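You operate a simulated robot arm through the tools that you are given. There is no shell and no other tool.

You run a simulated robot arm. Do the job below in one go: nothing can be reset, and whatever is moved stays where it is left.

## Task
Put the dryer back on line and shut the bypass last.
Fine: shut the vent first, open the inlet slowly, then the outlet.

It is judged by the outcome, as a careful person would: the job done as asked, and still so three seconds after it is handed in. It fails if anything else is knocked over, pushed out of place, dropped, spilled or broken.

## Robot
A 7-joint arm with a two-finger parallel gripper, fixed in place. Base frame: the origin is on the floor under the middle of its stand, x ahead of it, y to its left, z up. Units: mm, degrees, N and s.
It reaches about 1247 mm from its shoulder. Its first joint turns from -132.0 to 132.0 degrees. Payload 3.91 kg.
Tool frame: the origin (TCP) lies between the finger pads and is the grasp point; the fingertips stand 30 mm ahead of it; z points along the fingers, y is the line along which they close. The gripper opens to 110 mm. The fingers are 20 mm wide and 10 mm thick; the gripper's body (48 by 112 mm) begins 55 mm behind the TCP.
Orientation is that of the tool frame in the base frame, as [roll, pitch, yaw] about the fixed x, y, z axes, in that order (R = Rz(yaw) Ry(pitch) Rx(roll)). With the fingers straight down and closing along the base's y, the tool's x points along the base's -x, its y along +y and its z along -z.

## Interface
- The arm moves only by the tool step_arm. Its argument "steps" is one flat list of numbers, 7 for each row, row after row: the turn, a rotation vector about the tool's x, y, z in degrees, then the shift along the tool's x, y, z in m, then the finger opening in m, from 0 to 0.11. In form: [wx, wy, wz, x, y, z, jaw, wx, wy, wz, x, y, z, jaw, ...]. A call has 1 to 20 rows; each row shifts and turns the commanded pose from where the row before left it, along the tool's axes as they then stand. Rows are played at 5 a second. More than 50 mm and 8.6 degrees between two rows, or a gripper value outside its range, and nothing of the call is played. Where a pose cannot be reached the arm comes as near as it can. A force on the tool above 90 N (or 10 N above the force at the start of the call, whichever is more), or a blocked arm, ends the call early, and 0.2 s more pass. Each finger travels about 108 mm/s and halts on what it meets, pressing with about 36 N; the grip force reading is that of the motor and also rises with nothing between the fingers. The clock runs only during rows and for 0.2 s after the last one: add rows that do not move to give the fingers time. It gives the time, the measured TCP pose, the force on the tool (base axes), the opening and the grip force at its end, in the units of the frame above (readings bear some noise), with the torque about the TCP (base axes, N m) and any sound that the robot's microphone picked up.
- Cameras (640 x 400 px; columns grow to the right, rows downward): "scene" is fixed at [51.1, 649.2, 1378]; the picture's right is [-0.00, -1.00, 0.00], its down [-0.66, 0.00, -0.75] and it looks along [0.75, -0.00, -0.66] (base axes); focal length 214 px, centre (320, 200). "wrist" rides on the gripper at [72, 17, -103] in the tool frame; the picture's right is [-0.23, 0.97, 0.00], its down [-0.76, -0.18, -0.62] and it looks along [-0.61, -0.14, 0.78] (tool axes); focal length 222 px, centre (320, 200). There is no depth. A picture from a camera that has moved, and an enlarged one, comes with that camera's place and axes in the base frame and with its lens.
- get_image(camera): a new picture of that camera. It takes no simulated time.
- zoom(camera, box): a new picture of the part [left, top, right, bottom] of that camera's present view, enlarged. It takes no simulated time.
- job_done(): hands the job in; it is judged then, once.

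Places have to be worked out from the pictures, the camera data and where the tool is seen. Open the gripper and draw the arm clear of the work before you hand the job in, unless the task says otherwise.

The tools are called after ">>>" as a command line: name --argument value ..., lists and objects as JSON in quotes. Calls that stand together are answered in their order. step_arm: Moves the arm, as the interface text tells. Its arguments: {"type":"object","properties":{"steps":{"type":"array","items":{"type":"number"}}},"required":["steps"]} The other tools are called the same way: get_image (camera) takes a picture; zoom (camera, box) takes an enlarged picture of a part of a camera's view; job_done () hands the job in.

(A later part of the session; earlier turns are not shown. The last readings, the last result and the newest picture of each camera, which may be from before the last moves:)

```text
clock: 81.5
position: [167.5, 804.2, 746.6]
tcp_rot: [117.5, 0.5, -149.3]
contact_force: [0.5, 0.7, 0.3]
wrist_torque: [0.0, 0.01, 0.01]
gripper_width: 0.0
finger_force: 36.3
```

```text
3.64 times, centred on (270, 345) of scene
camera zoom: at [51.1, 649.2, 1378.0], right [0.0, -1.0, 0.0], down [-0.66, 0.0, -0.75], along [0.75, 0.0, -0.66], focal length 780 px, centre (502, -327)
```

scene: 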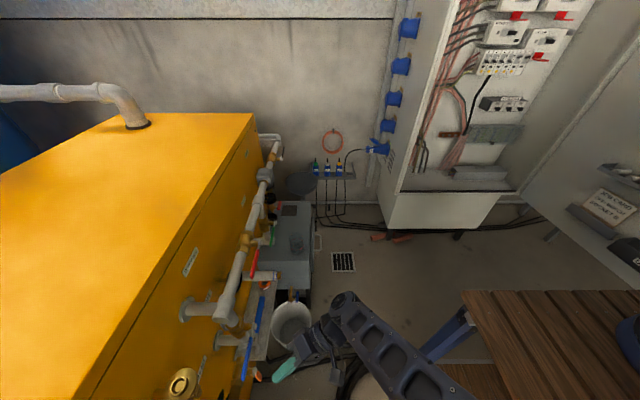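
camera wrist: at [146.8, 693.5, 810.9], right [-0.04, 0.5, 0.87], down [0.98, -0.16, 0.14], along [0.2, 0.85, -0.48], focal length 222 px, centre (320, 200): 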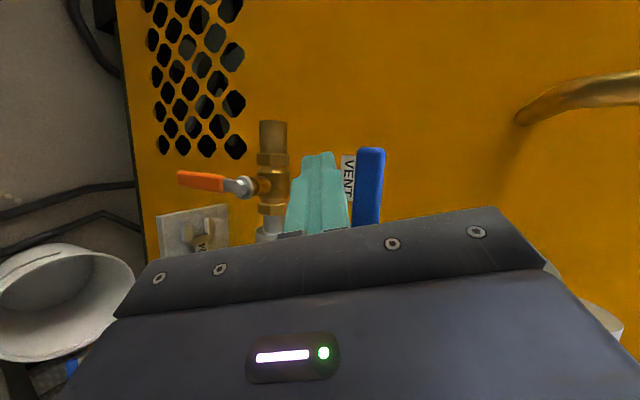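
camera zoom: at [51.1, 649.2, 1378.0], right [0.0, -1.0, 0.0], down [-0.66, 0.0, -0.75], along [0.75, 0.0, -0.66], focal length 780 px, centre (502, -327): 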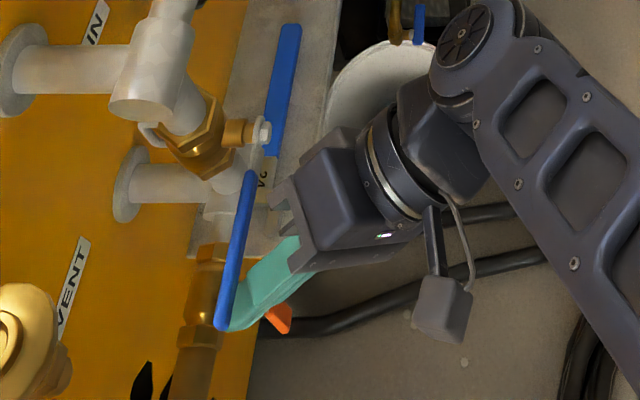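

The overhead view shows the fingers neatly under the blue lever near its tip, clear of everything else. I'll raise slowly in 1.2 mm rows and watch for contact and direction.

>>> step_arm --steps '[0, 0, 0, 0, 0.00107, -0.00055, 0, 0, 0, 0, 0, 0.00107, -0.00055, 0, 0, 0, 0, 0, 0.00107, -0.00055, 0, 0, 0, 0, 0, 0.00107, -0.00055, 0, 0, 0, 0, 0, 0.00107, -0.00055, 0]'

>>> step_arm --steps '[0, 0, 0, 0, 0.00107, -0.00055, 0, 0, 0, 0, 0, 0.00107, -0.00055, 0]'

>>> step_arm --steps '[0, 0, 0, 0, 0.00107, -0.00055, 0, 0, 0, 0, 0, 0.00107, -0.00055, 0]'

>>> get_image --camera "wrist"

```text
clock: 82.7
position: [166.8, 802.2, 752.9]
tcp_rot: [117.4, 0.5, -149.3]
contact_force: [-0.6, 0.6, -0.7]
wrist_torque: [-0.01, 0.03, -0.03]
gripper_width: 0.0
finger_force: 35.5
```

```text
clock: 83.3
position: [167.0, 803.2, 755.7]
tcp_rot: [117.4, 0.4, -149.4]
contact_force: [-0.2, -0.3, 0.2]
wrist_torque: [0.02, -0.02, 0.02]
gripper_width: 0.2
finger_force: 35.9
```

```text
clock: 83.9
position: [166.5, 803.3, 755.9]
tcp_rot: [117.4, 0.5, -149.3]
contact_force: [-2.1, -0.9, -12.1]
wrist_torque: [-0.14, 0.02, 0.02]
gripper_width: 0.2
finger_force: 35.8
```

```text
taken
camera wrist: at [147.2, 692.9, 820.8], right [-0.04, 0.5, 0.87], down [0.98, -0.16, 0.14], along [0.2, 0.85, -0.48], focal length 222 px, centre (320, 200)
```

wrist: 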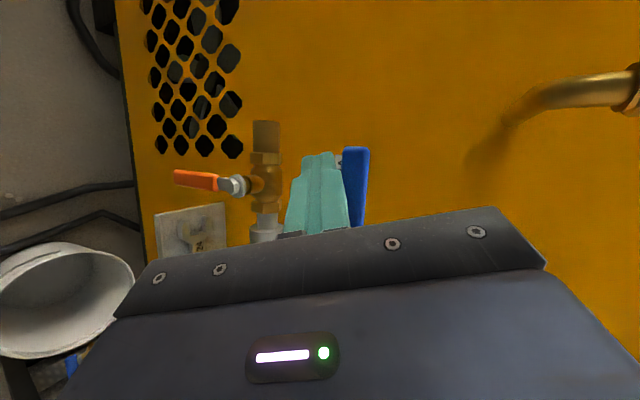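

Contact: 12 N pushes back and the lever has not moved. I'll add a millimetre or two to tell friction from a hard stop.

>>> step_arm --steps '[0, 0, 0, 0, 0.001, -0.0005, 0]'

>>> step_arm --steps '[0, 0, 0, 0, 0.001, -0.0005, 0]'

```text
clock: 84.3
position: [166.7, 802.1, 758.1]
tcp_rot: [117.7, 0.4, -149.3]
contact_force: [-2.2, -3.4, -21.5]
wrist_torque: [-0.26, 0.04, 0.02]
gripper_width: 0.0
finger_force: 36.1
```

```text
clock: 84.7
position: [167.4, 801.5, 759.9]
tcp_rot: [117.7, 0.4, -149.3]
contact_force: [-3.1, -12.0, -31.1]
wrist_torque: [-0.35, 0.06, -0.01]
gripper_width: 0.0
finger_force: 36.0
```

The force rises about 10 N per mm with no rotation, so up is the closed stop and the inlet must open downward, as the vent did. I'll back off, go around in front, and come in above the blue lever.

>>> step_arm --steps '[0, 0, 0, 0, -0.006, 0.0031, 0, 0, 0, 0, 0, -0.006, 0.0031, 0, 0, 0, 0, 0.011, -0.0086, -0.0166, 0, 0, 0, 0, 0.011, -0.0086, -0.0166, 0, 0, 0, 0, 0.011, -0.0086, -0.0166, 0, 0, 0, 0, -0.0057, 0.0189, -0.0136, 0, 0, 0, 0, -0.0057, 0.0189, -0.0136, 0, 0, 0, 0, -0.0057, 0.0189, -0.0136, 0, 0, 0, 0, 0, 0, 0, 0]'

>>> get_image --camera "wrist"

>>> zoom --camera "scene" --box '[200, 290, 340, 400]'

```text
clock: 86.7
position: [186.5, 738.1, 816.0]
tcp_rot: [117.4, 0.4, -149.3]
contact_force: [-0.3, -0.4, 0.1]
wrist_torque: [0.0, 0.01, 0.0]
gripper_width: 0.0
finger_force: 36.4
```

```text
taken
camera wrist: at [166.7, 628.1, 879.5], right [-0.04, 0.5, 0.87], down [0.98, -0.16, 0.14], along [0.2, 0.85, -0.48], focal length 222 px, centre (320, 200)
```

wrist: 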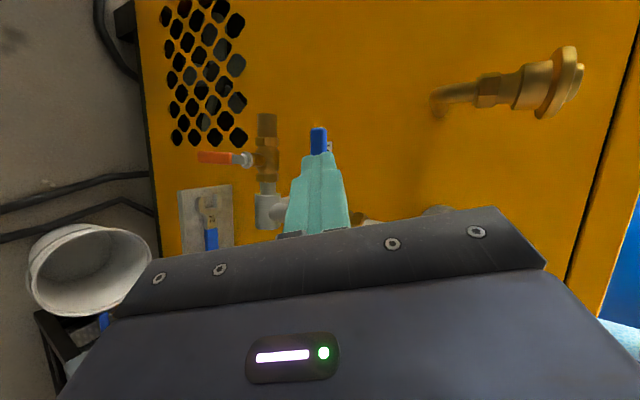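

```text
3.64 times, centred on (270, 345) of scene
camera zoom: at [51.1, 649.2, 1378.0], right [0.0, -1.0, 0.0], down [-0.66, 0.0, -0.75], along [0.75, 0.0, -0.66], focal length 780 px, centre (502, -327)
```

zoom: 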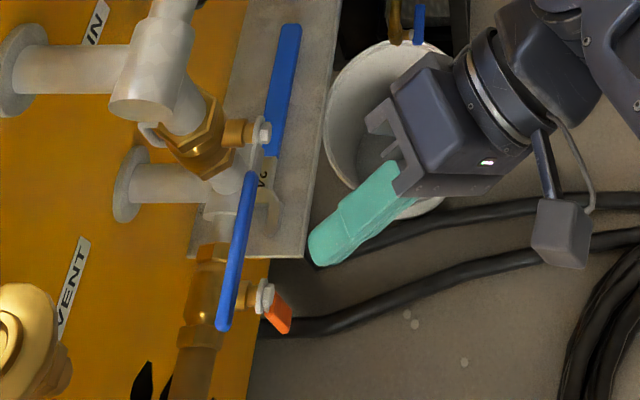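

The blue lever hasn't moved and the vent is still down. I'll move in above the blue lever at x of about 180, with around 9 mm of clearance.

>>> step_arm --steps '[0, 0, 0, -0.0103, 0.0081, 0.0156, 0, 0, 0, 0, -0.0103, 0.0081, 0.0156, 0, 0, 0, 0, -0.0103, 0.0081, 0.0156, 0, 0, 0, 0, 0, 0, 0, 0]'

>>> get_image --camera "wrist"

>>> zoom --camera "scene" --box '[200, 290, 340, 400]'

```text
clock: 87.7
position: [185.4, 799.1, 815.9]
tcp_rot: [117.5, 0.6, -149.3]
contact_force: [-0.4, -0.6, -0.5]
wrist_torque: [0.03, 0.01, 0.0]
gripper_width: 0.0
finger_force: 35.7
```

```text
taken
camera wrist: at [166.3, 689.7, 879.6], right [-0.04, 0.5, 0.87], down [0.98, -0.16, 0.14], along [0.2, 0.85, -0.48], focal length 222 px, centre (320, 200)
```

wrist: 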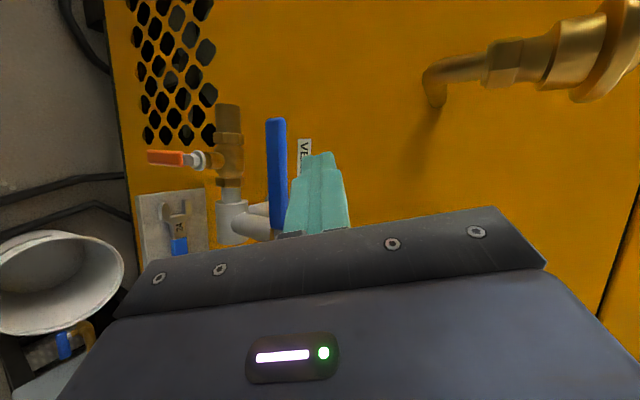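

```text
3.64 times, centred on (270, 345) of scene
camera zoom: at [51.1, 649.2, 1378.0], right [0.0, -1.0, 0.0], down [-0.66, 0.0, -0.75], along [0.75, 0.0, -0.66], focal length 780 px, centre (502, -327)
```

zoom: 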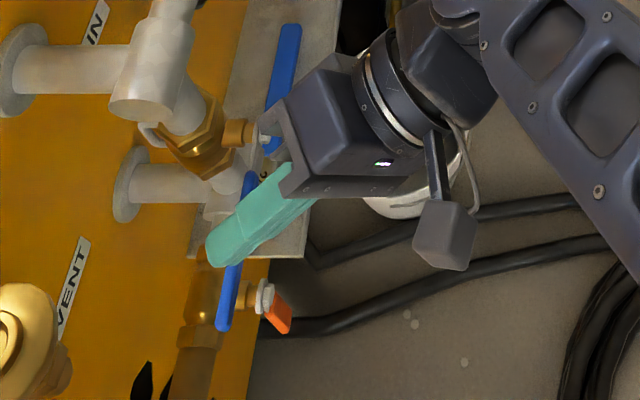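

The fingers are properly over the lever. I'll lower 10 mm to just above contact, then begin the slow opening.

>>> step_arm --steps '[0, 0, 0, 0, -0.0018, 0.0009, 0, 0, 0, 0, 0, -0.0018, 0.0009, 0, 0, 0, 0, 0, -0.0018, 0.0009, 0, 0, 0, 0, 0, -0.0018, 0.0009, 0, 0, 0, 0, 0, -0.0018, 0.0009, 0]'

>>> step_arm --steps '[0, 0, 0, 0, -0.0009, 0.00046, 0, 0, 0, 0, 0, -0.0009, 0.00046, 0, 0, 0, 0, 0, -0.0009, 0.00046, 0, 0, 0, 0, 0, -0.0009, 0.00046, 0, 0, 0, 0, 0, -0.0009, 0.00046, 0, 0, 0, 0, 0, -0.0009, 0.00046, 0]'

>>> zoom --camera "scene" --box '[200, 290, 340, 400]'

>>> get_image --camera "wrist"

```text
clock: 88.9
position: [185.7, 798.7, 806.7]
tcp_rot: [117.4, 0.5, -149.4]
contact_force: [0.9, -0.1, 0.4]
wrist_torque: [-0.03, -0.02, 0.02]
gripper_width: 0.0
finger_force: 36.7
```

```text
clock: 90.3
position: [186.3, 798.4, 800.2]
tcp_rot: [117.5, 0.5, -149.3]
contact_force: [-0.2, -0.1, -0.1]
wrist_torque: [0.03, 0.0, 0.0]
gripper_width: 0.0
finger_force: 36.4
```

```text
3.64 times, centred on (270, 345) of scene
camera zoom: at [51.1, 649.2, 1378.0], right [0.0, -1.0, 0.0], down [-0.66, 0.0, -0.75], along [0.75, 0.0, -0.66], focal length 780 px, centre (502, -327)
```

zoom: 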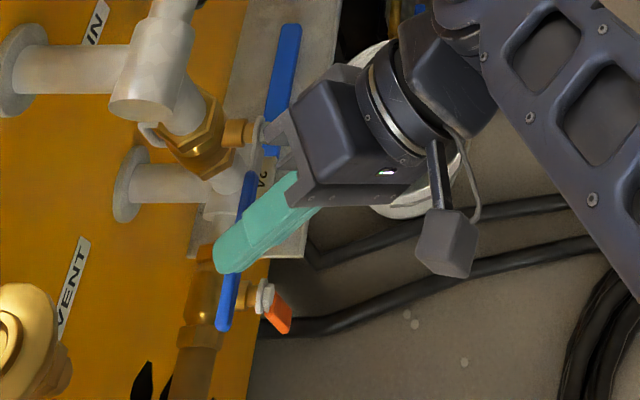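

```text
taken
camera wrist: at [166.3, 689.3, 863.8], right [-0.04, 0.5, 0.87], down [0.98, -0.16, 0.14], along [0.2, 0.85, -0.48], focal length 222 px, centre (320, 200)
```

wrist: 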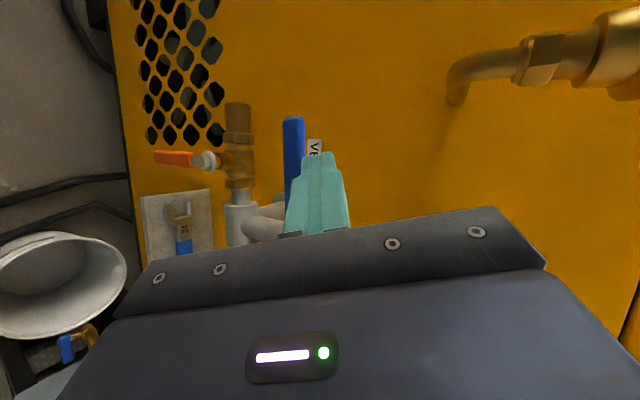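

Just at contact. I'll now open the inlet very slowly, about 10° over 4 s per call, following the lever's arc.

>>> step_arm --steps '[0, 0, 0, 6.5e-05, -0.000573, 0.00034, 0, 0, 0, 0, 6.5e-05, -0.000573, 0.00034, 0, 0, 0, 0, 6.5e-05, -0.000573, 0.00034, 0, 0, 0, 0, 6.5e-05, -0.000573, 0.00034, 0, 0, 0, 0, 6.5e-05, -0.000573, 0.00034, 0, 0, 0, 0, 6.5e-05, -0.000573, 0.00034, 0, 0, 0, 0, 6.5e-05, -0.000573, 0.00034, 0, 0, 0, 0, 6.5e-05, -0.000573, 0.00034, 0, 0, 0, 0, 6.5e-05, -0.000573, 0.00034, 0, 0, 0, 0, 6.5e-05, -0.000573, 0.00034, 0, 0, 0, 0, 6.5e-05, -0.000573, 0.00034, 0, 0, 0, 0, 6.5e-05, -0.000573, 0.00034, 0, 0, 0, 0, 6.5e-05, -0.000573, 0.00034, 0, 0, 0, 0, 6.5e-05, -0.000573, 0.00034, 0, 0, 0, 0, 6.5e-05, -0.000573, 0.00034, 0, 0, 0, 0, 6.5e-05, -0.000573, 0.00034, 0, 0, 0, 0, 6.5e-05, -0.000573, 0.00034, 0, 0, 0, 0, 6.5e-05, -0.000573, 0.00034, 0, 0, 0, 0, 6.5e-05, -0.000573, 0.00034, 0, 0, 0, 0, 6.5e-05, -0.000573, 0.00034, 0]'

>>> zoom --camera "scene" --box '[200, 290, 340, 400]'

>>> get_image --camera "wrist"

```text
clock: 94.5
position: [184.8, 798.5, 785.9]
tcp_rot: [117.3, 0.5, -149.3]
contact_force: [-0.6, -0.5, 0.0]
wrist_torque: [0.0, 0.0, -0.01]
gripper_width: 0.3
finger_force: 35.9
```

```text
3.64 times, centred on (270, 345) of scene
camera zoom: at [51.1, 649.2, 1378.0], right [0.0, -1.0, 0.0], down [-0.66, 0.0, -0.75], along [0.75, 0.0, -0.66], focal length 780 px, centre (502, -327)
```

zoom: 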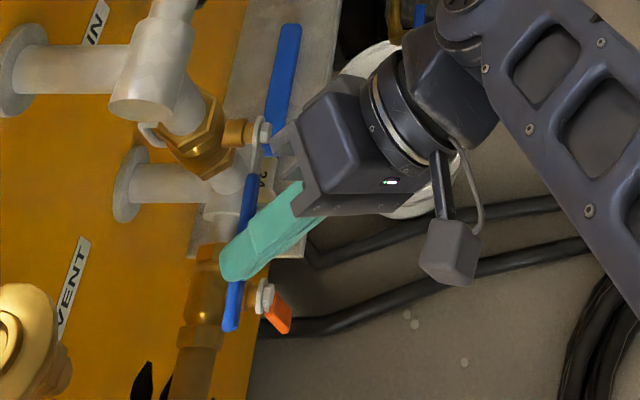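

```text
taken
camera wrist: at [165.0, 688.2, 850.2], right [-0.04, 0.5, 0.87], down [0.98, -0.16, 0.14], along [0.2, 0.85, -0.48], focal length 222 px, centre (320, 200)
```

wrist: 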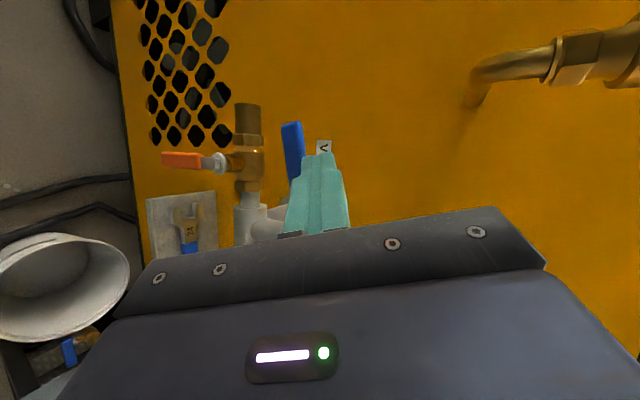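

The blue lever is moving down smoothly (about 6–8° now) with negligible force and no sounds. I'll continue at the same slow rate to about 20°.

>>> step_arm --steps '[0, 0, 0, 2.4e-05, -0.00057, 0.000312, 0, 0, 0, 0, 2.4e-05, -0.00057, 0.000312, 0, 0, 0, 0, 2.4e-05, -0.00057, 0.000312, 0, 0, 0, 0, 2.4e-05, -0.00057, 0.000312, 0, 0, 0, 0, 2.4e-05, -0.00057, 0.000312, 0, 0, 0, 0, 2.4e-05, -0.00057, 0.000312, 0, 0, 0, 0, 2.4e-05, -0.00057, 0.000312, 0, 0, 0, 0, 2.4e-05, -0.00057, 0.000312, 0, 0, 0, 0, 2.4e-05, -0.00057, 0.000312, 0, 0, 0, 0, 2.4e-05, -0.00057, 0.000312, 0, 0, 0, 0, 2.4e-05, -0.00057, 0.000312, 0, 0, 0, 0, 2.4e-05, -0.00057, 0.000312, 0, 0, 0, 0, 2.4e-05, -0.00057, 0.000312, 0, 0, 0, 0, 2.4e-05, -0.00057, 0.000312, 0, 0, 0, 0, 2.4e-05, -0.00057, 0.000312, 0, 0, 0, 0, 2.4e-05, -0.00057, 0.000312, 0, 0, 0, 0, 2.4e-05, -0.00057, 0.000312, 0, 0, 0, 0, 2.4e-05, -0.00057, 0.000312, 0, 0, 0, 0, 2.4e-05, -0.00057, 0.000312, 0, 0, 0, 0, 2.4e-05, -0.00057, 0.000312, 0]'

>>> get_image --camera "wrist"

```text
clock: 98.7
position: [186.0, 797.7, 772.3]
tcp_rot: [117.3, 0.6, -149.3]
contact_force: [-0.5, 0.7, 0.3]
wrist_torque: [-0.01, 0.01, 0.0]
gripper_width: 0.0
finger_force: 35.8
```

```text
taken
camera wrist: at [165.2, 687.9, 836.5], right [-0.04, 0.5, 0.87], down [0.98, -0.16, 0.14], along [0.2, 0.85, -0.48], focal length 222 px, centre (320, 200)
```

wrist: 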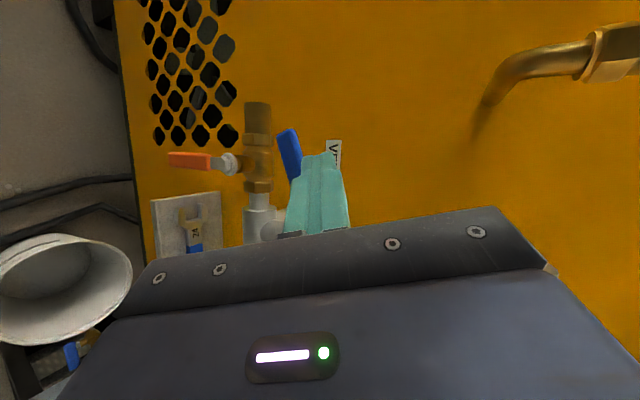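

The lever is at about 20°, still free. I'll continue through two more slow segments to about 44°.

>>> step_arm --steps '[0, 0, 0, -4.3e-05, -0.000602, 0.000283, 0, 0, 0, 0, -4.3e-05, -0.000602, 0.000283, 0, 0, 0, 0, -4.3e-05, -0.000602, 0.000283, 0, 0, 0, 0, -4.3e-05, -0.000602, 0.000283, 0, 0, 0, 0, -4.3e-05, -0.000602, 0.000283, 0, 0, 0, 0, -4.3e-05, -0.000602, 0.000283, 0, 0, 0, 0, -4.3e-05, -0.000602, 0.000283, 0, 0, 0, 0, -4.3e-05, -0.000602, 0.000283, 0, 0, 0, 0, -4.3e-05, -0.000602, 0.000283, 0, 0, 0, 0, -4.3e-05, -0.000602, 0.000283, 0, 0, 0, 0, -4.3e-05, -0.000602, 0.000283, 0, 0, 0, 0, -4.3e-05, -0.000602, 0.000283, 0, 0, 0, 0, -4.3e-05, -0.000602, 0.000283, 0, 0, 0, 0, -4.3e-05, -0.000602, 0.000283, 0, 0, 0, 0, -4.3e-05, -0.000602, 0.000283, 0, 0, 0, 0, -4.3e-05, -0.000602, 0.000283, 0, 0, 0, 0, -4.3e-05, -0.000602, 0.000283, 0, 0, 0, 0, -4.3e-05, -0.000602, 0.000283, 0, 0, 0, 0, -4.3e-05, -0.000602, 0.000283, 0, 0, 0, 0, -4.3e-05, -0.000602, 0.000283, 0]'

>>> step_arm --steps '[0, 0, 0, -0.000215, -0.00068, 0.000209, 0, 0, 0, 0, -0.000215, -0.00068, 0.000209, 0, 0, 0, 0, -0.000215, -0.00068, 0.000209, 0, 0, 0, 0, -0.000215, -0.00068, 0.000209, 0, 0, 0, 0, -0.000215, -0.00068, 0.000209, 0, 0, 0, 0, -0.000215, -0.00068, 0.000209, 0, 0, 0, 0, -0.000215, -0.00068, 0.000209, 0, 0, 0, 0, -0.000215, -0.00068, 0.000209, 0, 0, 0, 0, -0.000215, -0.00068, 0.000209, 0, 0, 0, 0, -0.000215, -0.00068, 0.000209, 0, 0, 0, 0, -0.000215, -0.00068, 0.000209, 0, 0, 0, 0, -0.000215, -0.00068, 0.000209, 0, 0, 0, 0, -0.000215, -0.00068, 0.000209, 0, 0, 0, 0, -0.000215, -0.00068, 0.000209, 0, 0, 0, 0, -0.000215, -0.00068, 0.000209, 0, 0, 0, 0, -0.000215, -0.00068, 0.000209, 0, 0, 0, 0, -0.000215, -0.00068, 0.000209, 0, 0, 0, 0, -0.000215, -0.00068, 0.000209, 0, 0, 0, 0, -0.000215, -0.00068, 0.000209, 0, 0, 0, 0, -0.000215, -0.00068, 0.000209, 0]'

>>> get_image --camera "wrist"

>>> zoom --camera "scene" --box '[200, 290, 340, 400]'

```text
clock: 102.9
position: [185.7, 797.5, 759.1]
tcp_rot: [117.4, 0.5, -149.3]
contact_force: [-1.3, -0.5, 0.8]
wrist_torque: [-0.01, 0.0, -0.01]
gripper_width: 0.1
finger_force: 35.6
```

```text
clock: 107.1
position: [191.6, 797.4, 743.9]
tcp_rot: [117.4, 0.6, -149.3]
contact_force: [-0.1, -0.5, 0.1]
wrist_torque: [0.03, 0.0, 0.02]
gripper_width: 0.1
finger_force: 35.8
```

```text
taken
camera wrist: at [170.4, 687.3, 809.0], right [-0.04, 0.5, 0.87], down [0.98, -0.16, 0.14], along [0.2, 0.85, -0.48], focal length 222 px, centre (320, 200)
```

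wrist: 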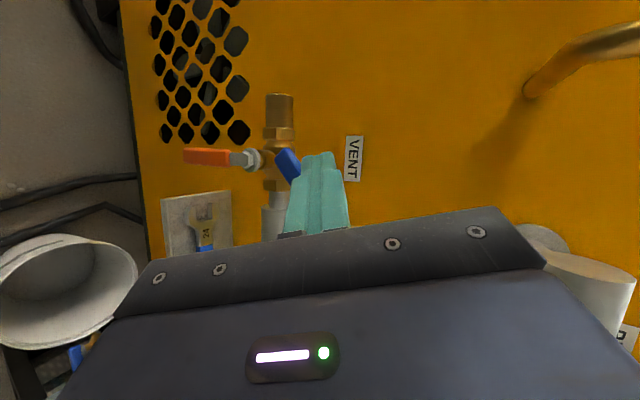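

```text
3.64 times, centred on (270, 345) of scene
camera zoom: at [51.1, 649.2, 1378.0], right [0.0, -1.0, 0.0], down [-0.66, 0.0, -0.75], along [0.75, 0.0, -0.66], focal length 780 px, centre (502, -327)
```

zoom: 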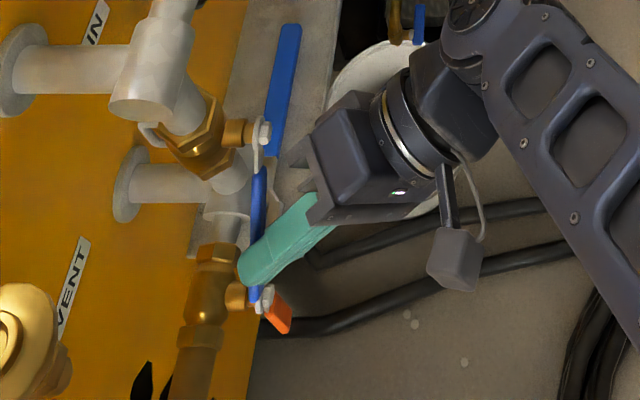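

The lever is at about 44° and moving freely, with the tip clearing the vent valve's bolt. I'll continue to about 68° at the same pace.

>>> step_arm --steps '[0, 0, 0, -0.000396, -0.000632, 6.3e-05, 0, 0, 0, 0, -0.000396, -0.000632, 6.3e-05, 0, 0, 0, 0, -0.000396, -0.000632, 6.3e-05, 0, 0, 0, 0, -0.000396, -0.000632, 6.3e-05, 0, 0, 0, 0, -0.000396, -0.000632, 6.3e-05, 0, 0, 0, 0, -0.000396, -0.000632, 6.3e-05, 0, 0, 0, 0, -0.000396, -0.000632, 6.3e-05, 0, 0, 0, 0, -0.000396, -0.000632, 6.3e-05, 0, 0, 0, 0, -0.000396, -0.000632, 6.3e-05, 0, 0, 0, 0, -0.000396, -0.000632, 6.3e-05, 0, 0, 0, 0, -0.000396, -0.000632, 6.3e-05, 0, 0, 0, 0, -0.000396, -0.000632, 6.3e-05, 0, 0, 0, 0, -0.000396, -0.000632, 6.3e-05, 0, 0, 0, 0, -0.000396, -0.000632, 6.3e-05, 0, 0, 0, 0, -0.000396, -0.000632, 6.3e-05, 0, 0, 0, 0, -0.000396, -0.000632, 6.3e-05, 0, 0, 0, 0, -0.000396, -0.000632, 6.3e-05, 0, 0, 0, 0, -0.000396, -0.000632, 6.3e-05, 0, 0, 0, 0, -0.000396, -0.000632, 6.3e-05, 0, 0, 0, 0, -0.000396, -0.000632, 6.3e-05, 0]'

>>> step_arm --steps '[0, 0, 0, -0.000465, -0.000601, 0, 0, 0, 0, 0, -0.000465, -0.000601, 0, 0, 0, 0, 0, -0.000465, -0.000601, 0, 0, 0, 0, 0, -0.000465, -0.000601, 0, 0, 0, 0, 0, -0.000465, -0.000601, 0, 0, 0, 0, 0, -0.000465, -0.000601, 0, 0, 0, 0, 0, -0.000465, -0.000601, 0, 0, 0, 0, 0, -0.000465, -0.000601, 0, 0, 0, 0, 0, -0.000465, -0.000601, 0, 0, 0, 0, 0, -0.000465, -0.000601, 0, 0, 0, 0, 0, -0.000465, -0.000601, 0, 0, 0, 0, 0, -0.000465, -0.000601, 0, 0, 0, 0, 0, -0.000465, -0.000601, 0, 0, 0, 0, 0, -0.000465, -0.000601, 0, 0, 0, 0, 0, -0.000465, -0.000601, 0, 0, 0, 0, 0, -0.000465, -0.000601, 0, 0, 0, 0, 0, -0.000465, -0.000601, 0, 0, 0, 0, 0, -0.000465, -0.000601, 0, 0, 0, 0, 0, -0.000465, -0.000601, 0, 0, 0, 0, 0, -0.000465, -0.000601, 0, 0]'

>>> get_image --camera "wrist"

>>> zoom --camera "scene" --box '[200, 290, 340, 400]'

```text
clock: 111.3
position: [199.2, 798.1, 734.6]
tcp_rot: [117.5, 0.5, -149.3]
contact_force: [-0.9, 0.5, 0.6]
wrist_torque: [-0.04, 0.01, -0.04]
gripper_width: 0.1
finger_force: 35.9
```

```text
clock: 115.5
position: [210.5, 798.2, 722.4]
tcp_rot: [117.5, 0.5, -149.3]
contact_force: [0.3, -0.3, 0.3]
wrist_torque: [0.02, -0.02, 0.01]
gripper_width: 0.0
finger_force: 36.0
```

```text
taken
camera wrist: at [191.1, 688.4, 786.6], right [-0.04, 0.5, 0.87], down [0.98, -0.16, 0.14], along [0.2, 0.85, -0.48], focal length 222 px, centre (320, 200)
```

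wrist: 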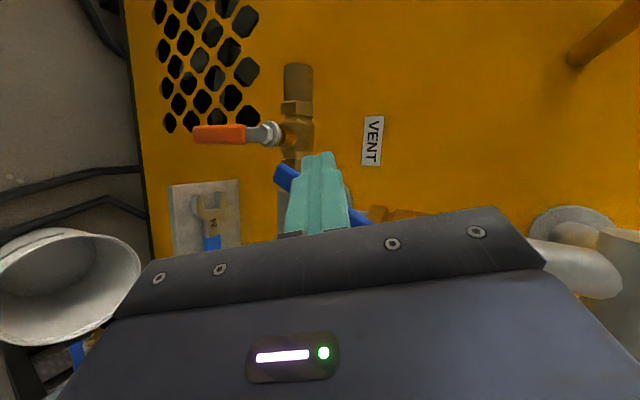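

```text
3.64 times, centred on (270, 345) of scene
camera zoom: at [51.1, 649.2, 1378.0], right [0.0, -1.0, 0.0], down [-0.66, 0.0, -0.75], along [0.75, 0.0, -0.66], focal length 780 px, centre (502, -327)
```

zoom: 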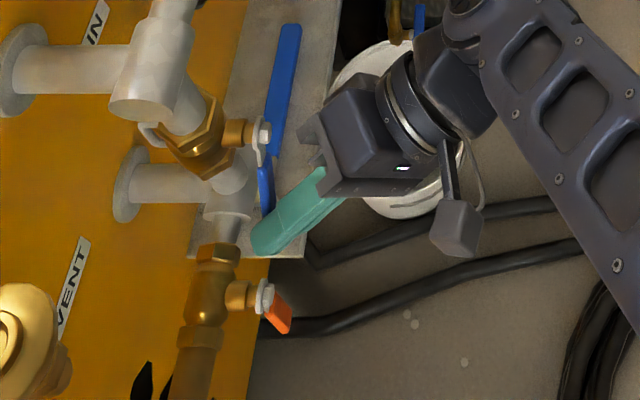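

The lever is at about 66°. Two more slow segments should bring it to vertical, in line with its pipe, and I'll watch for the stop.

>>> step_arm --steps '[0, 0, 0, -0.000598, -0.000576, -0.0001, 0, 0, 0, 0, -0.000598, -0.000576, -0.0001, 0, 0, 0, 0, -0.000598, -0.000576, -0.0001, 0, 0, 0, 0, -0.000598, -0.000576, -0.0001, 0, 0, 0, 0, -0.000598, -0.000576, -0.0001, 0, 0, 0, 0, -0.000598, -0.000576, -0.0001, 0, 0, 0, 0, -0.000598, -0.000576, -0.0001, 0, 0, 0, 0, -0.000598, -0.000576, -0.0001, 0, 0, 0, 0, -0.000598, -0.000576, -0.0001, 0, 0, 0, 0, -0.000598, -0.000576, -0.0001, 0, 0, 0, 0, -0.000598, -0.000576, -0.0001, 0, 0, 0, 0, -0.000598, -0.000576, -0.0001, 0, 0, 0, 0, -0.000598, -0.000576, -0.0001, 0, 0, 0, 0, -0.000598, -0.000576, -0.0001, 0, 0, 0, 0, -0.000598, -0.000576, -0.0001, 0, 0, 0, 0, -0.000598, -0.000576, -0.0001, 0, 0, 0, 0, -0.000598, -0.000576, -0.0001, 0, 0, 0, 0, -0.000598, -0.000576, -0.0001, 0, 0, 0, 0, -0.000598, -0.000576, -0.0001, 0, 0, 0, 0, -0.000598, -0.000576, -0.0001, 0]'

>>> step_arm --steps '[0, 0, 0, -0.000616, -0.000407, -0.000199, 0, 0, 0, 0, -0.000616, -0.000407, -0.000199, 0, 0, 0, 0, -0.000616, -0.000407, -0.000199, 0, 0, 0, 0, -0.000616, -0.000407, -0.000199, 0, 0, 0, 0, -0.000616, -0.000407, -0.000199, 0, 0, 0, 0, -0.000616, -0.000407, -0.000199, 0, 0, 0, 0, -0.000616, -0.000407, -0.000199, 0, 0, 0, 0, -0.000616, -0.000407, -0.000199, 0, 0, 0, 0, -0.000616, -0.000407, -0.000199, 0, 0, 0, 0, -0.000616, -0.000407, -0.000199, 0, 0, 0, 0, -0.000616, -0.000407, -0.000199, 0, 0, 0, 0, -0.000616, -0.000407, -0.000199, 0, 0, 0, 0, -0.000616, -0.000407, -0.000199, 0, 0, 0, 0, -0.000616, -0.000407, -0.000199, 0, 0, 0, 0, -0.000616, -0.000407, -0.000199, 0, 0, 0, 0, -0.000616, -0.000407, -0.000199, 0]'

>>> get_image --camera "wrist"

>>> zoom --camera "scene" --box '[200, 290, 340, 400]'

```text
clock: 119.7
position: [225.6, 799.0, 712.6]
tcp_rot: [117.3, 0.5, -149.4]
contact_force: [-0.1, -0.8, -0.2]
wrist_torque: [0.02, 0.0, 0.02]
gripper_width: 0.4
finger_force: 35.5
```

```text
clock: 123.1
position: [235.8, 799.5, 709.8]
tcp_rot: [117.4, 0.6, -149.4]
contact_force: [-0.2, -1.7, -0.7]
wrist_torque: [-0.05, 0.04, 0.02]
gripper_width: 0.0
finger_force: 36.5
```

```text
taken
camera wrist: at [216.0, 688.7, 773.3], right [-0.04, 0.5, 0.87], down [0.98, -0.16, 0.14], along [0.2, 0.85, -0.48], focal length 222 px, centre (320, 200)
```

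wrist: 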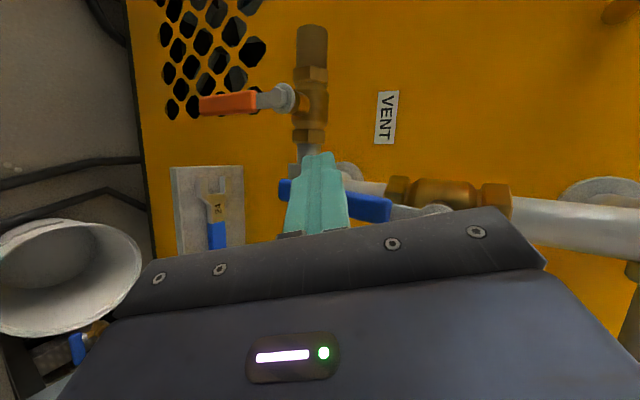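

```text
3.64 times, centred on (270, 345) of scene
camera zoom: at [51.1, 649.2, 1378.0], right [0.0, -1.0, 0.0], down [-0.66, 0.0, -0.75], along [0.75, 0.0, -0.66], focal length 780 px, centre (502, -327)
```

zoom: 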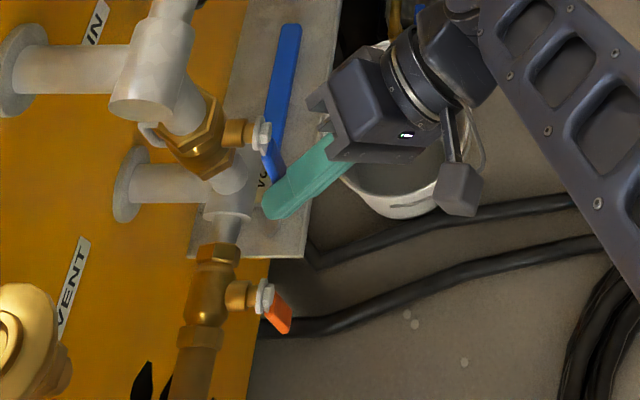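

The lever is almost parallel with the vertical pipe. I'll continue a few millimetres more, slowly, until I feel the open stop.

>>> step_arm --steps '[0, 0, 0, -0.000616, -0.00025, -0.00027, 0, 0, 0, 0, -0.000616, -0.00025, -0.00027, 0, 0, 0, 0, -0.000616, -0.00025, -0.00027, 0, 0, 0, 0, -0.000616, -0.00025, -0.00027, 0, 0, 0, 0, -0.000616, -0.00025, -0.00027, 0, 0, 0, 0, -0.000616, -0.00025, -0.00027, 0]'

>>> step_arm --steps '[0, 0, 0, -0.000616, -0.00018, -0.00031, 0, 0, 0, 0, -0.000616, -0.00018, -0.00031, 0, 0, 0, 0, -0.000616, -0.00018, -0.00031, 0]'

>>> step_arm --steps '[0, 0, 0, -0.000616, -0.00018, -0.00031, 0, 0, 0, 0, -0.000616, -0.00018, -0.00031, 0, 0, 0, 0, -0.000616, -0.00018, -0.00031, 0]'

>>> get_image --camera "wrist"

```text
clock: 124.5
position: [240.6, 798.5, 708.8]
tcp_rot: [117.4, 0.4, -149.3]
contact_force: [-2.0, -0.4, -1.0]
wrist_torque: [-0.02, 0.03, -0.02]
gripper_width: 0.0
finger_force: 36.4
```

```text
clock: 125.3
position: [240.9, 798.7, 711.3]
tcp_rot: [117.4, 0.5, -149.2]
contact_force: [-13.8, -4.2, 0.7]
wrist_torque: [-0.15, 0.02, 0.24]
gripper_width: 0.0
finger_force: 36.4
```

```text
clock: 126.1
position: [241.3, 798.0, 709.2]
tcp_rot: [117.4, 0.5, -149.1]
contact_force: [-38.5, -17.4, 3.6]
wrist_torque: [-0.47, -0.07, 0.63]
gripper_width: 0.0
finger_force: 35.9
```

```text
taken
camera wrist: at [222.0, 688.6, 773.1], right [-0.04, 0.5, 0.87], down [0.98, -0.15, 0.13], along [0.2, 0.85, -0.48], focal length 222 px, centre (320, 200)
```

wrist: 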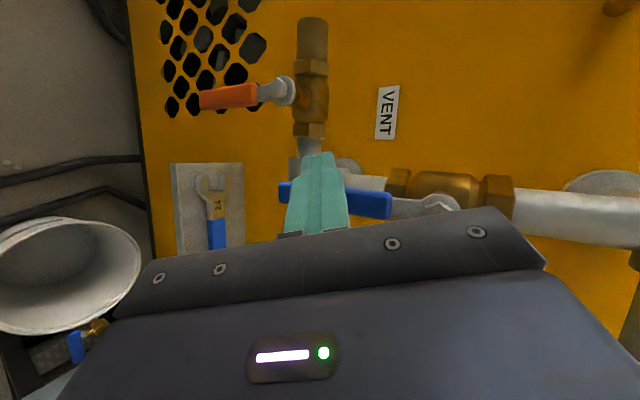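

The force jumps to 38 N with no further motion and the blue lever lies along its pipe: the inlet is fully open, after about 33 s of slow turning. I'll back off and pull out in -y.

>>> step_arm --steps '[0, 0, 0, 0.0034, 0.0009, 0.0018, 0, 0, 0, 0, 0.0034, 0.0009, 0.0018, 0, 0, 0, 0, 0.0034, 0.0009, 0.0018, 0, 0, 0, 0, 0.0034, 0.0009, 0.0018, 0, 0, 0, 0, 0.0102, -0.0079, -0.0153, 0, 0, 0, 0, 0.0102, -0.0079, -0.0153, 0, 0, 0, 0, 0.0102, -0.0079, -0.0153, 0, 0, 0, 0, 0, 0, 0, 0]'

>>> get_image --camera "wrist"

>>> zoom --camera "scene" --box '[200, 290, 340, 400]'

```text
clock: 127.9
position: [228.8, 738.4, 708.7]
tcp_rot: [117.3, 0.6, -149.4]
contact_force: [-0.8, 0.3, 0.2]
wrist_torque: [0.03, 0.0, 0.01]
gripper_width: 0.3
finger_force: 36.2
```

```text
taken
camera wrist: at [208.4, 628.5, 772.4], right [-0.04, 0.5, 0.87], down [0.98, -0.16, 0.14], along [0.2, 0.85, -0.48], focal length 222 px, centre (320, 200)
```

wrist: 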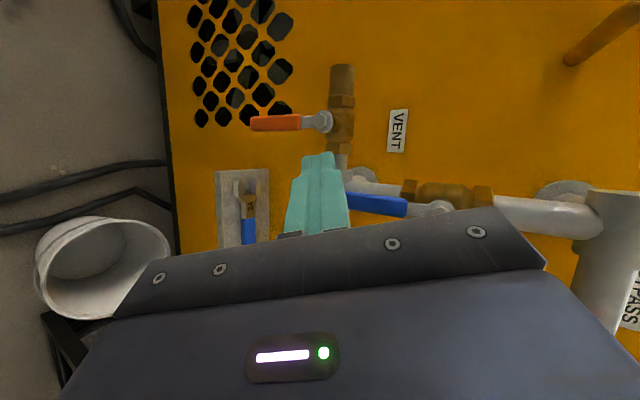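

```text
3.64 times, centred on (270, 345) of scene
camera zoom: at [51.1, 649.2, 1378.0], right [0.0, -1.0, 0.0], down [-0.66, 0.0, -0.75], along [0.75, 0.0, -0.66], focal length 780 px, centre (502, -327)
```

zoom: 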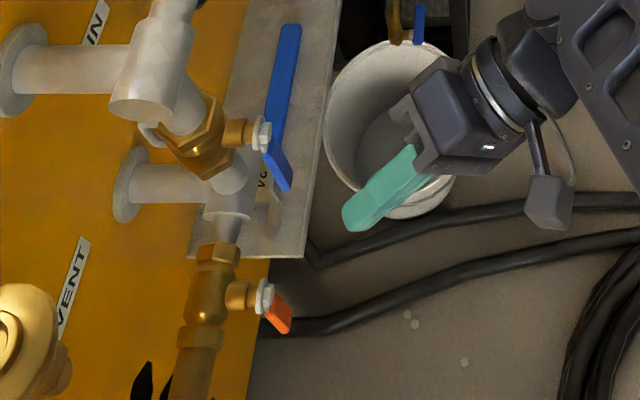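

The inlet lever is straight down and the vent is shut. I'll travel right toward the outlet valve in free space, pausing midway to read the dryer gauge.

>>> step_arm --steps '[0, 0, 0, -0.0306, 0.0025, -0.0243, 0, 0, 0, 0, -0.0306, 0.0025, -0.0243, 0, 0, 0, 0, -0.0306, 0.0025, -0.0243, 0, 0, 0, 0, -0.0306, 0.0025, -0.0243, 0, 0, 0, 0, 0, 0, 0, 0]'

>>> get_image --camera "wrist"

>>> get_image --camera "scene"

```text
clock: 129.1
position: [374.9, 731.0, 762.2]
tcp_rot: [117.3, 0.5, -149.3]
contact_force: [0.0, -0.7, 0.4]
wrist_torque: [0.0, 0.01, -0.01]
gripper_width: 0.1
finger_force: 36.2
```

```text
taken
camera wrist: at [355.4, 620.8, 825.9], right [-0.04, 0.5, 0.87], down [0.98, -0.16, 0.14], along [0.2, 0.85, -0.48], focal length 222 px, centre (320, 200)
```

wrist: 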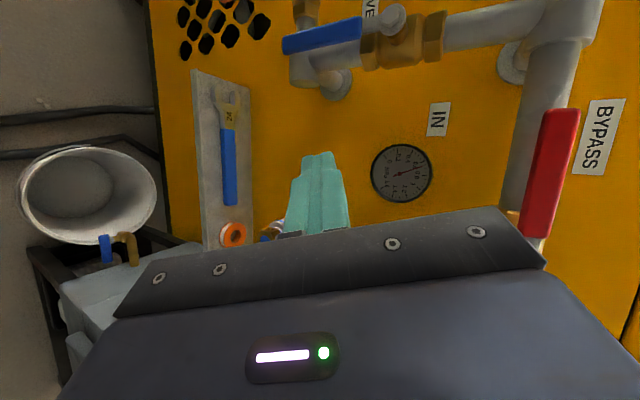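

```text
taken
```

scene: 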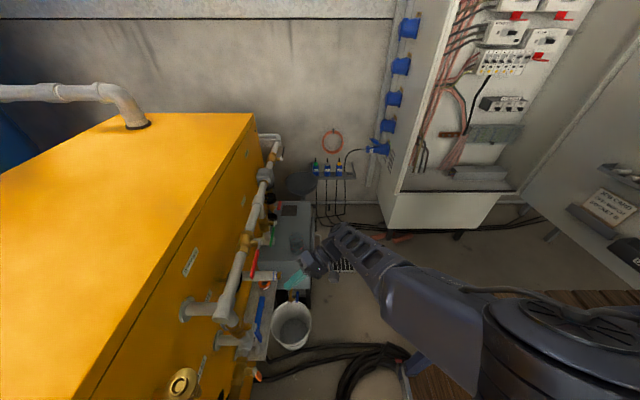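

>>> zoom --camera "wrist" --box '[360, 130, 450, 210]'

>>> zoom --camera "wrist" --box '[270, 0, 470, 120]'

```text
5.00 times, centred on (405, 170) of wrist
camera zoom: at [355.4, 620.8, 825.9], right [-0.04, 0.5, 0.87], down [0.98, -0.16, 0.14], along [0.2, 0.85, -0.48], focal length 1111 px, centre (-105, 350)
```

zoom: 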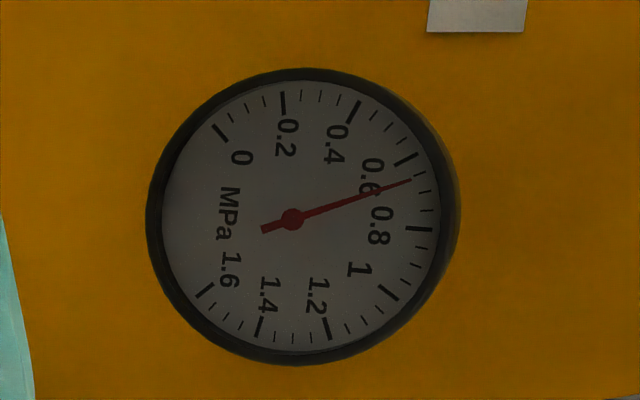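

```text
3.20 times, centred on (370, 60) of wrist
camera zoom: at [355.4, 620.8, 825.9], right [-0.04, 0.5, 0.87], down [0.98, -0.16, 0.14], along [0.2, 0.85, -0.48], focal length 711 px, centre (160, 648)
```

zoom: 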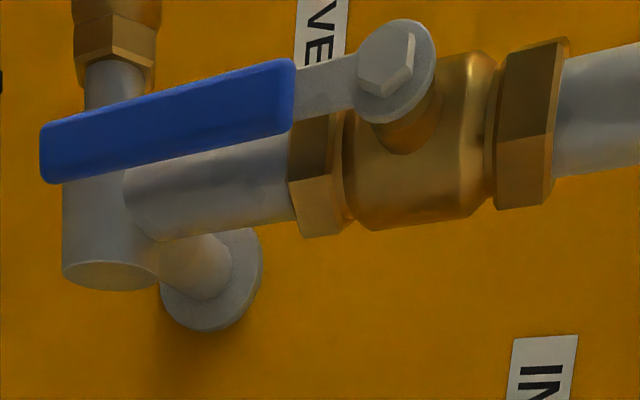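

The dryer gauge now reads about 0.67 MPa, so the inlet is passing and the vent holds. I'll carry on to the front of the green outlet lever.

>>> step_arm --steps '[0, 0, 0, -0.0312, 0.0038, -0.0244, 0, 0, 0, 0, -0.0312, 0.0038, -0.0244, 0, 0, 0, 0, -0.0312, 0.0038, -0.0244, 0, 0, 0, 0, -0.0312, 0.0038, -0.0244, 0, 0, 0, 0, -0.0312, 0.0038, -0.0244, 0, 0, 0, 0, 0, 0, 0, 0]'

>>> get_image --camera "wrist"

>>> get_image --camera "scene"

```text
clock: 130.5
position: [558.6, 724.6, 838.6]
tcp_rot: [117.4, 0.5, -149.3]
contact_force: [-0.3, 0.0, 0.0]
wrist_torque: [0.04, 0.01, 0.02]
gripper_width: 0.0
finger_force: 35.7
```

```text
taken
camera wrist: at [539.5, 614.6, 902.2], right [-0.04, 0.5, 0.87], down [0.98, -0.16, 0.14], along [0.2, 0.85, -0.48], focal length 222 px, centre (320, 200)
```

wrist: 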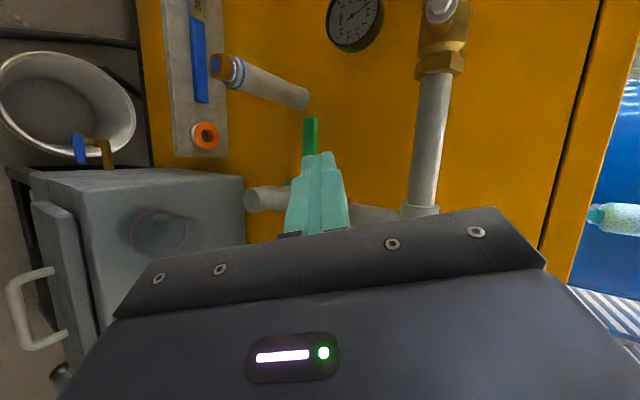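

```text
taken
```

scene: 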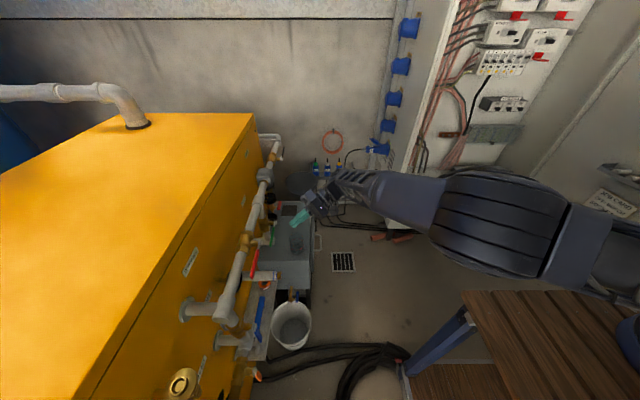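

The green lever's tip shows just beyond my fingertips, around (505, 812, 775). I'll look from the scene camera to place the whole lever.

>>> zoom --camera "scene" --box '[230, 170, 350, 260]'

```text
4.44 times, centred on (290, 215) of scene
camera zoom: at [51.1, 649.2, 1378.0], right [0.0, -1.0, 0.0], down [-0.66, 0.0, -0.75], along [0.75, 0.0, -0.66], focal length 953 px, centre (453, 133)
```

zoom: 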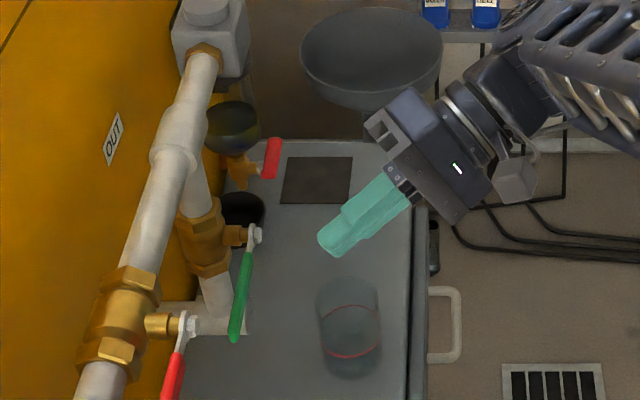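

There's a clear glass jar standing on the grey box near the outlet valve, which must not be touched. I'll take a closer look to place it exactly.

>>> zoom --camera "wrist" --box '[20, 150, 260, 300]'

>>> zoom --camera "scene" --box '[275, 200, 330, 260]'

```text
2.67 times, centred on (140, 225) of wrist
camera zoom: at [539.5, 614.6, 902.2], right [-0.04, 0.5, 0.87], down [0.98, -0.16, 0.14], along [0.2, 0.85, -0.48], focal length 592 px, centre (800, 133)
```

zoom: 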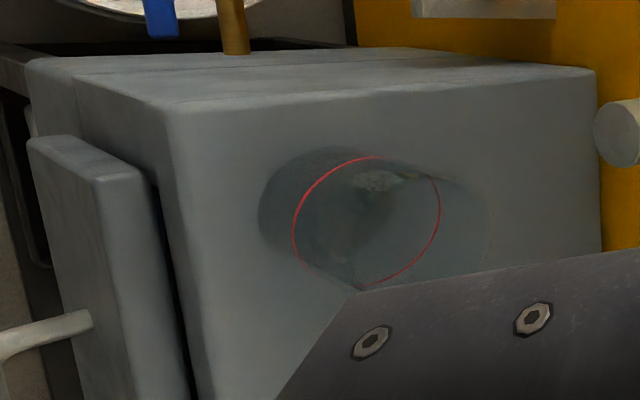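

```text
6.67 times, centred on (302, 230) of scene
camera zoom: at [51.1, 649.2, 1378.0], right [0.0, -1.0, 0.0], down [-0.66, 0.0, -0.75], along [0.75, 0.0, -0.66], focal length 1430 px, centre (437, 0)
```

zoom: 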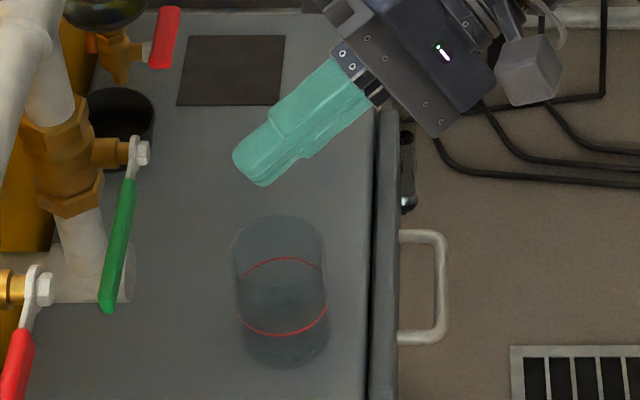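

The jar stands at about (669, 758), radius 33, with its top near z 628. My gripper's lowest corner during the outlet stroke stays around z 680, which is 50 mm clear. I'll move in above the green lever (pivot about (612, 815, 768), tip x about 503).

>>> step_arm --steps '[0, 0, 0, -0.0076, 0.0029, 0.0178, 0, 0, 0, 0, -0.0076, 0.0029, 0.0178, 0, 0, 0, 0, -0.0076, 0.0029, 0.0178, 0, 0, 0, 0, -0.0076, 0.0029, 0.0178, 0, 0, 0, 0, 0, 0, 0, 0]'

>>> get_image --camera "wrist"

>>> zoom --camera "scene" --box '[230, 170, 350, 260]'

```text
clock: 131.7
position: [550.5, 797.7, 815.6]
tcp_rot: [117.4, 0.5, -149.3]
contact_force: [-0.5, -0.2, 0.6]
wrist_torque: [0.01, -0.01, 0.0]
gripper_width: 0.1
finger_force: 36.2
```

```text
taken
camera wrist: at [530.4, 689.1, 879.2], right [-0.04, 0.5, 0.87], down [0.98, -0.16, 0.14], along [0.2, 0.85, -0.48], focal length 222 px, centre (320, 200)
```

wrist: 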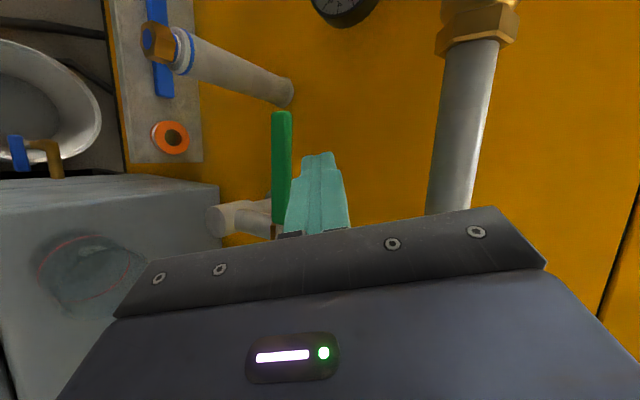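

```text
4.44 times, centred on (290, 215) of scene
camera zoom: at [51.1, 649.2, 1378.0], right [0.0, -1.0, 0.0], down [-0.66, 0.0, -0.75], along [0.75, 0.0, -0.66], focal length 953 px, centre (453, 133)
```

zoom: 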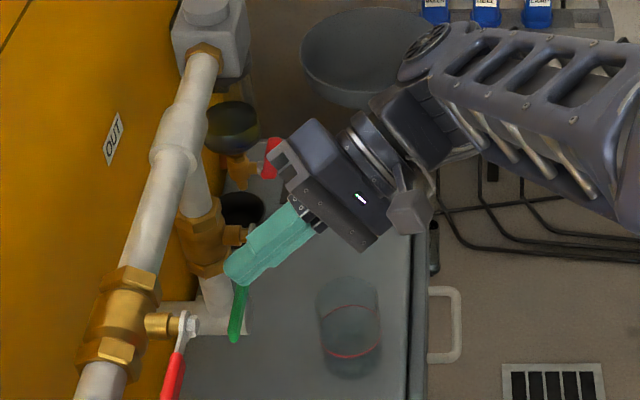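

The fingers are over the green lever, and the jar and drain valve are well clear. I'll lower to contact and press gently to see if it turns downward.

>>> step_arm --steps '[0, 0, 0, 0, -0.0025, 0.0013, 0, 0, 0, 0, 0, -0.0025, 0.0013, 0, 0, 0, 0, 0, -0.0025, 0.0013, 0, 0, 0, 0, 0, -0.0025, 0.0013, 0, 0, 0, 0, 0, -0.0025, 0.0013, 0]'

>>> step_arm --steps '[0, 0, 0, 0, -0.0012, 0.0006, 0, 0, 0, 0, 0, -0.0012, 0.0006, 0, 0, 0, 0, 0, -0.0012, 0.0006, 0, 0, 0, 0, 0, -0.0012, 0.0006, 0, 0, 0, 0, 0, -0.0012, 0.0006, 0]'

>>> step_arm --steps '[0, 0, 0, 0, -0.0012, 0.0006, 0, 0, 0, 0, 0, -0.0012, 0.0006, 0, 0, 0, 0, 0, -0.0012, 0.0006, 0, 0, 0, 0, 0, -0.0012, 0.0006, 0, 0, 0, 0, 0, -0.0012, 0.0006, 0]'

>>> get_image --camera "wrist"

```text
clock: 132.9
position: [550.3, 799.4, 802.0]
tcp_rot: [117.4, 0.5, -149.3]
contact_force: [-0.1, -0.5, -0.5]
wrist_torque: [0.02, 0.02, 0.0]
gripper_width: 0.1
finger_force: 36.2
```

```text
clock: 134.1
position: [551.1, 800.2, 795.1]
tcp_rot: [117.4, 0.5, -149.4]
contact_force: [-3.0, 1.8, 2.9]
wrist_torque: [0.11, 0.07, 0.05]
gripper_width: 0.1
finger_force: 36.0
```

```text
clock: 135.3
position: [550.4, 798.1, 787.8]
tcp_rot: [117.4, 0.6, -149.3]
contact_force: [0.0, 3.1, 2.6]
wrist_torque: [0.11, -0.01, 0.03]
gripper_width: 0.2
finger_force: 36.0
```

```text
taken
camera wrist: at [531.5, 688.3, 851.5], right [-0.04, 0.5, 0.87], down [0.98, -0.16, 0.14], along [0.21, 0.85, -0.48], focal length 222 px, centre (320, 200)
```

wrist: 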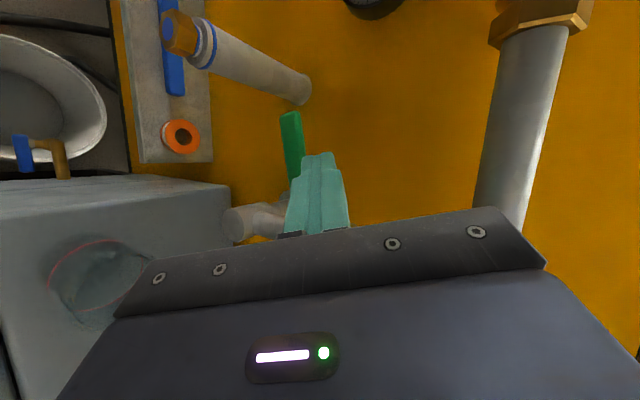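

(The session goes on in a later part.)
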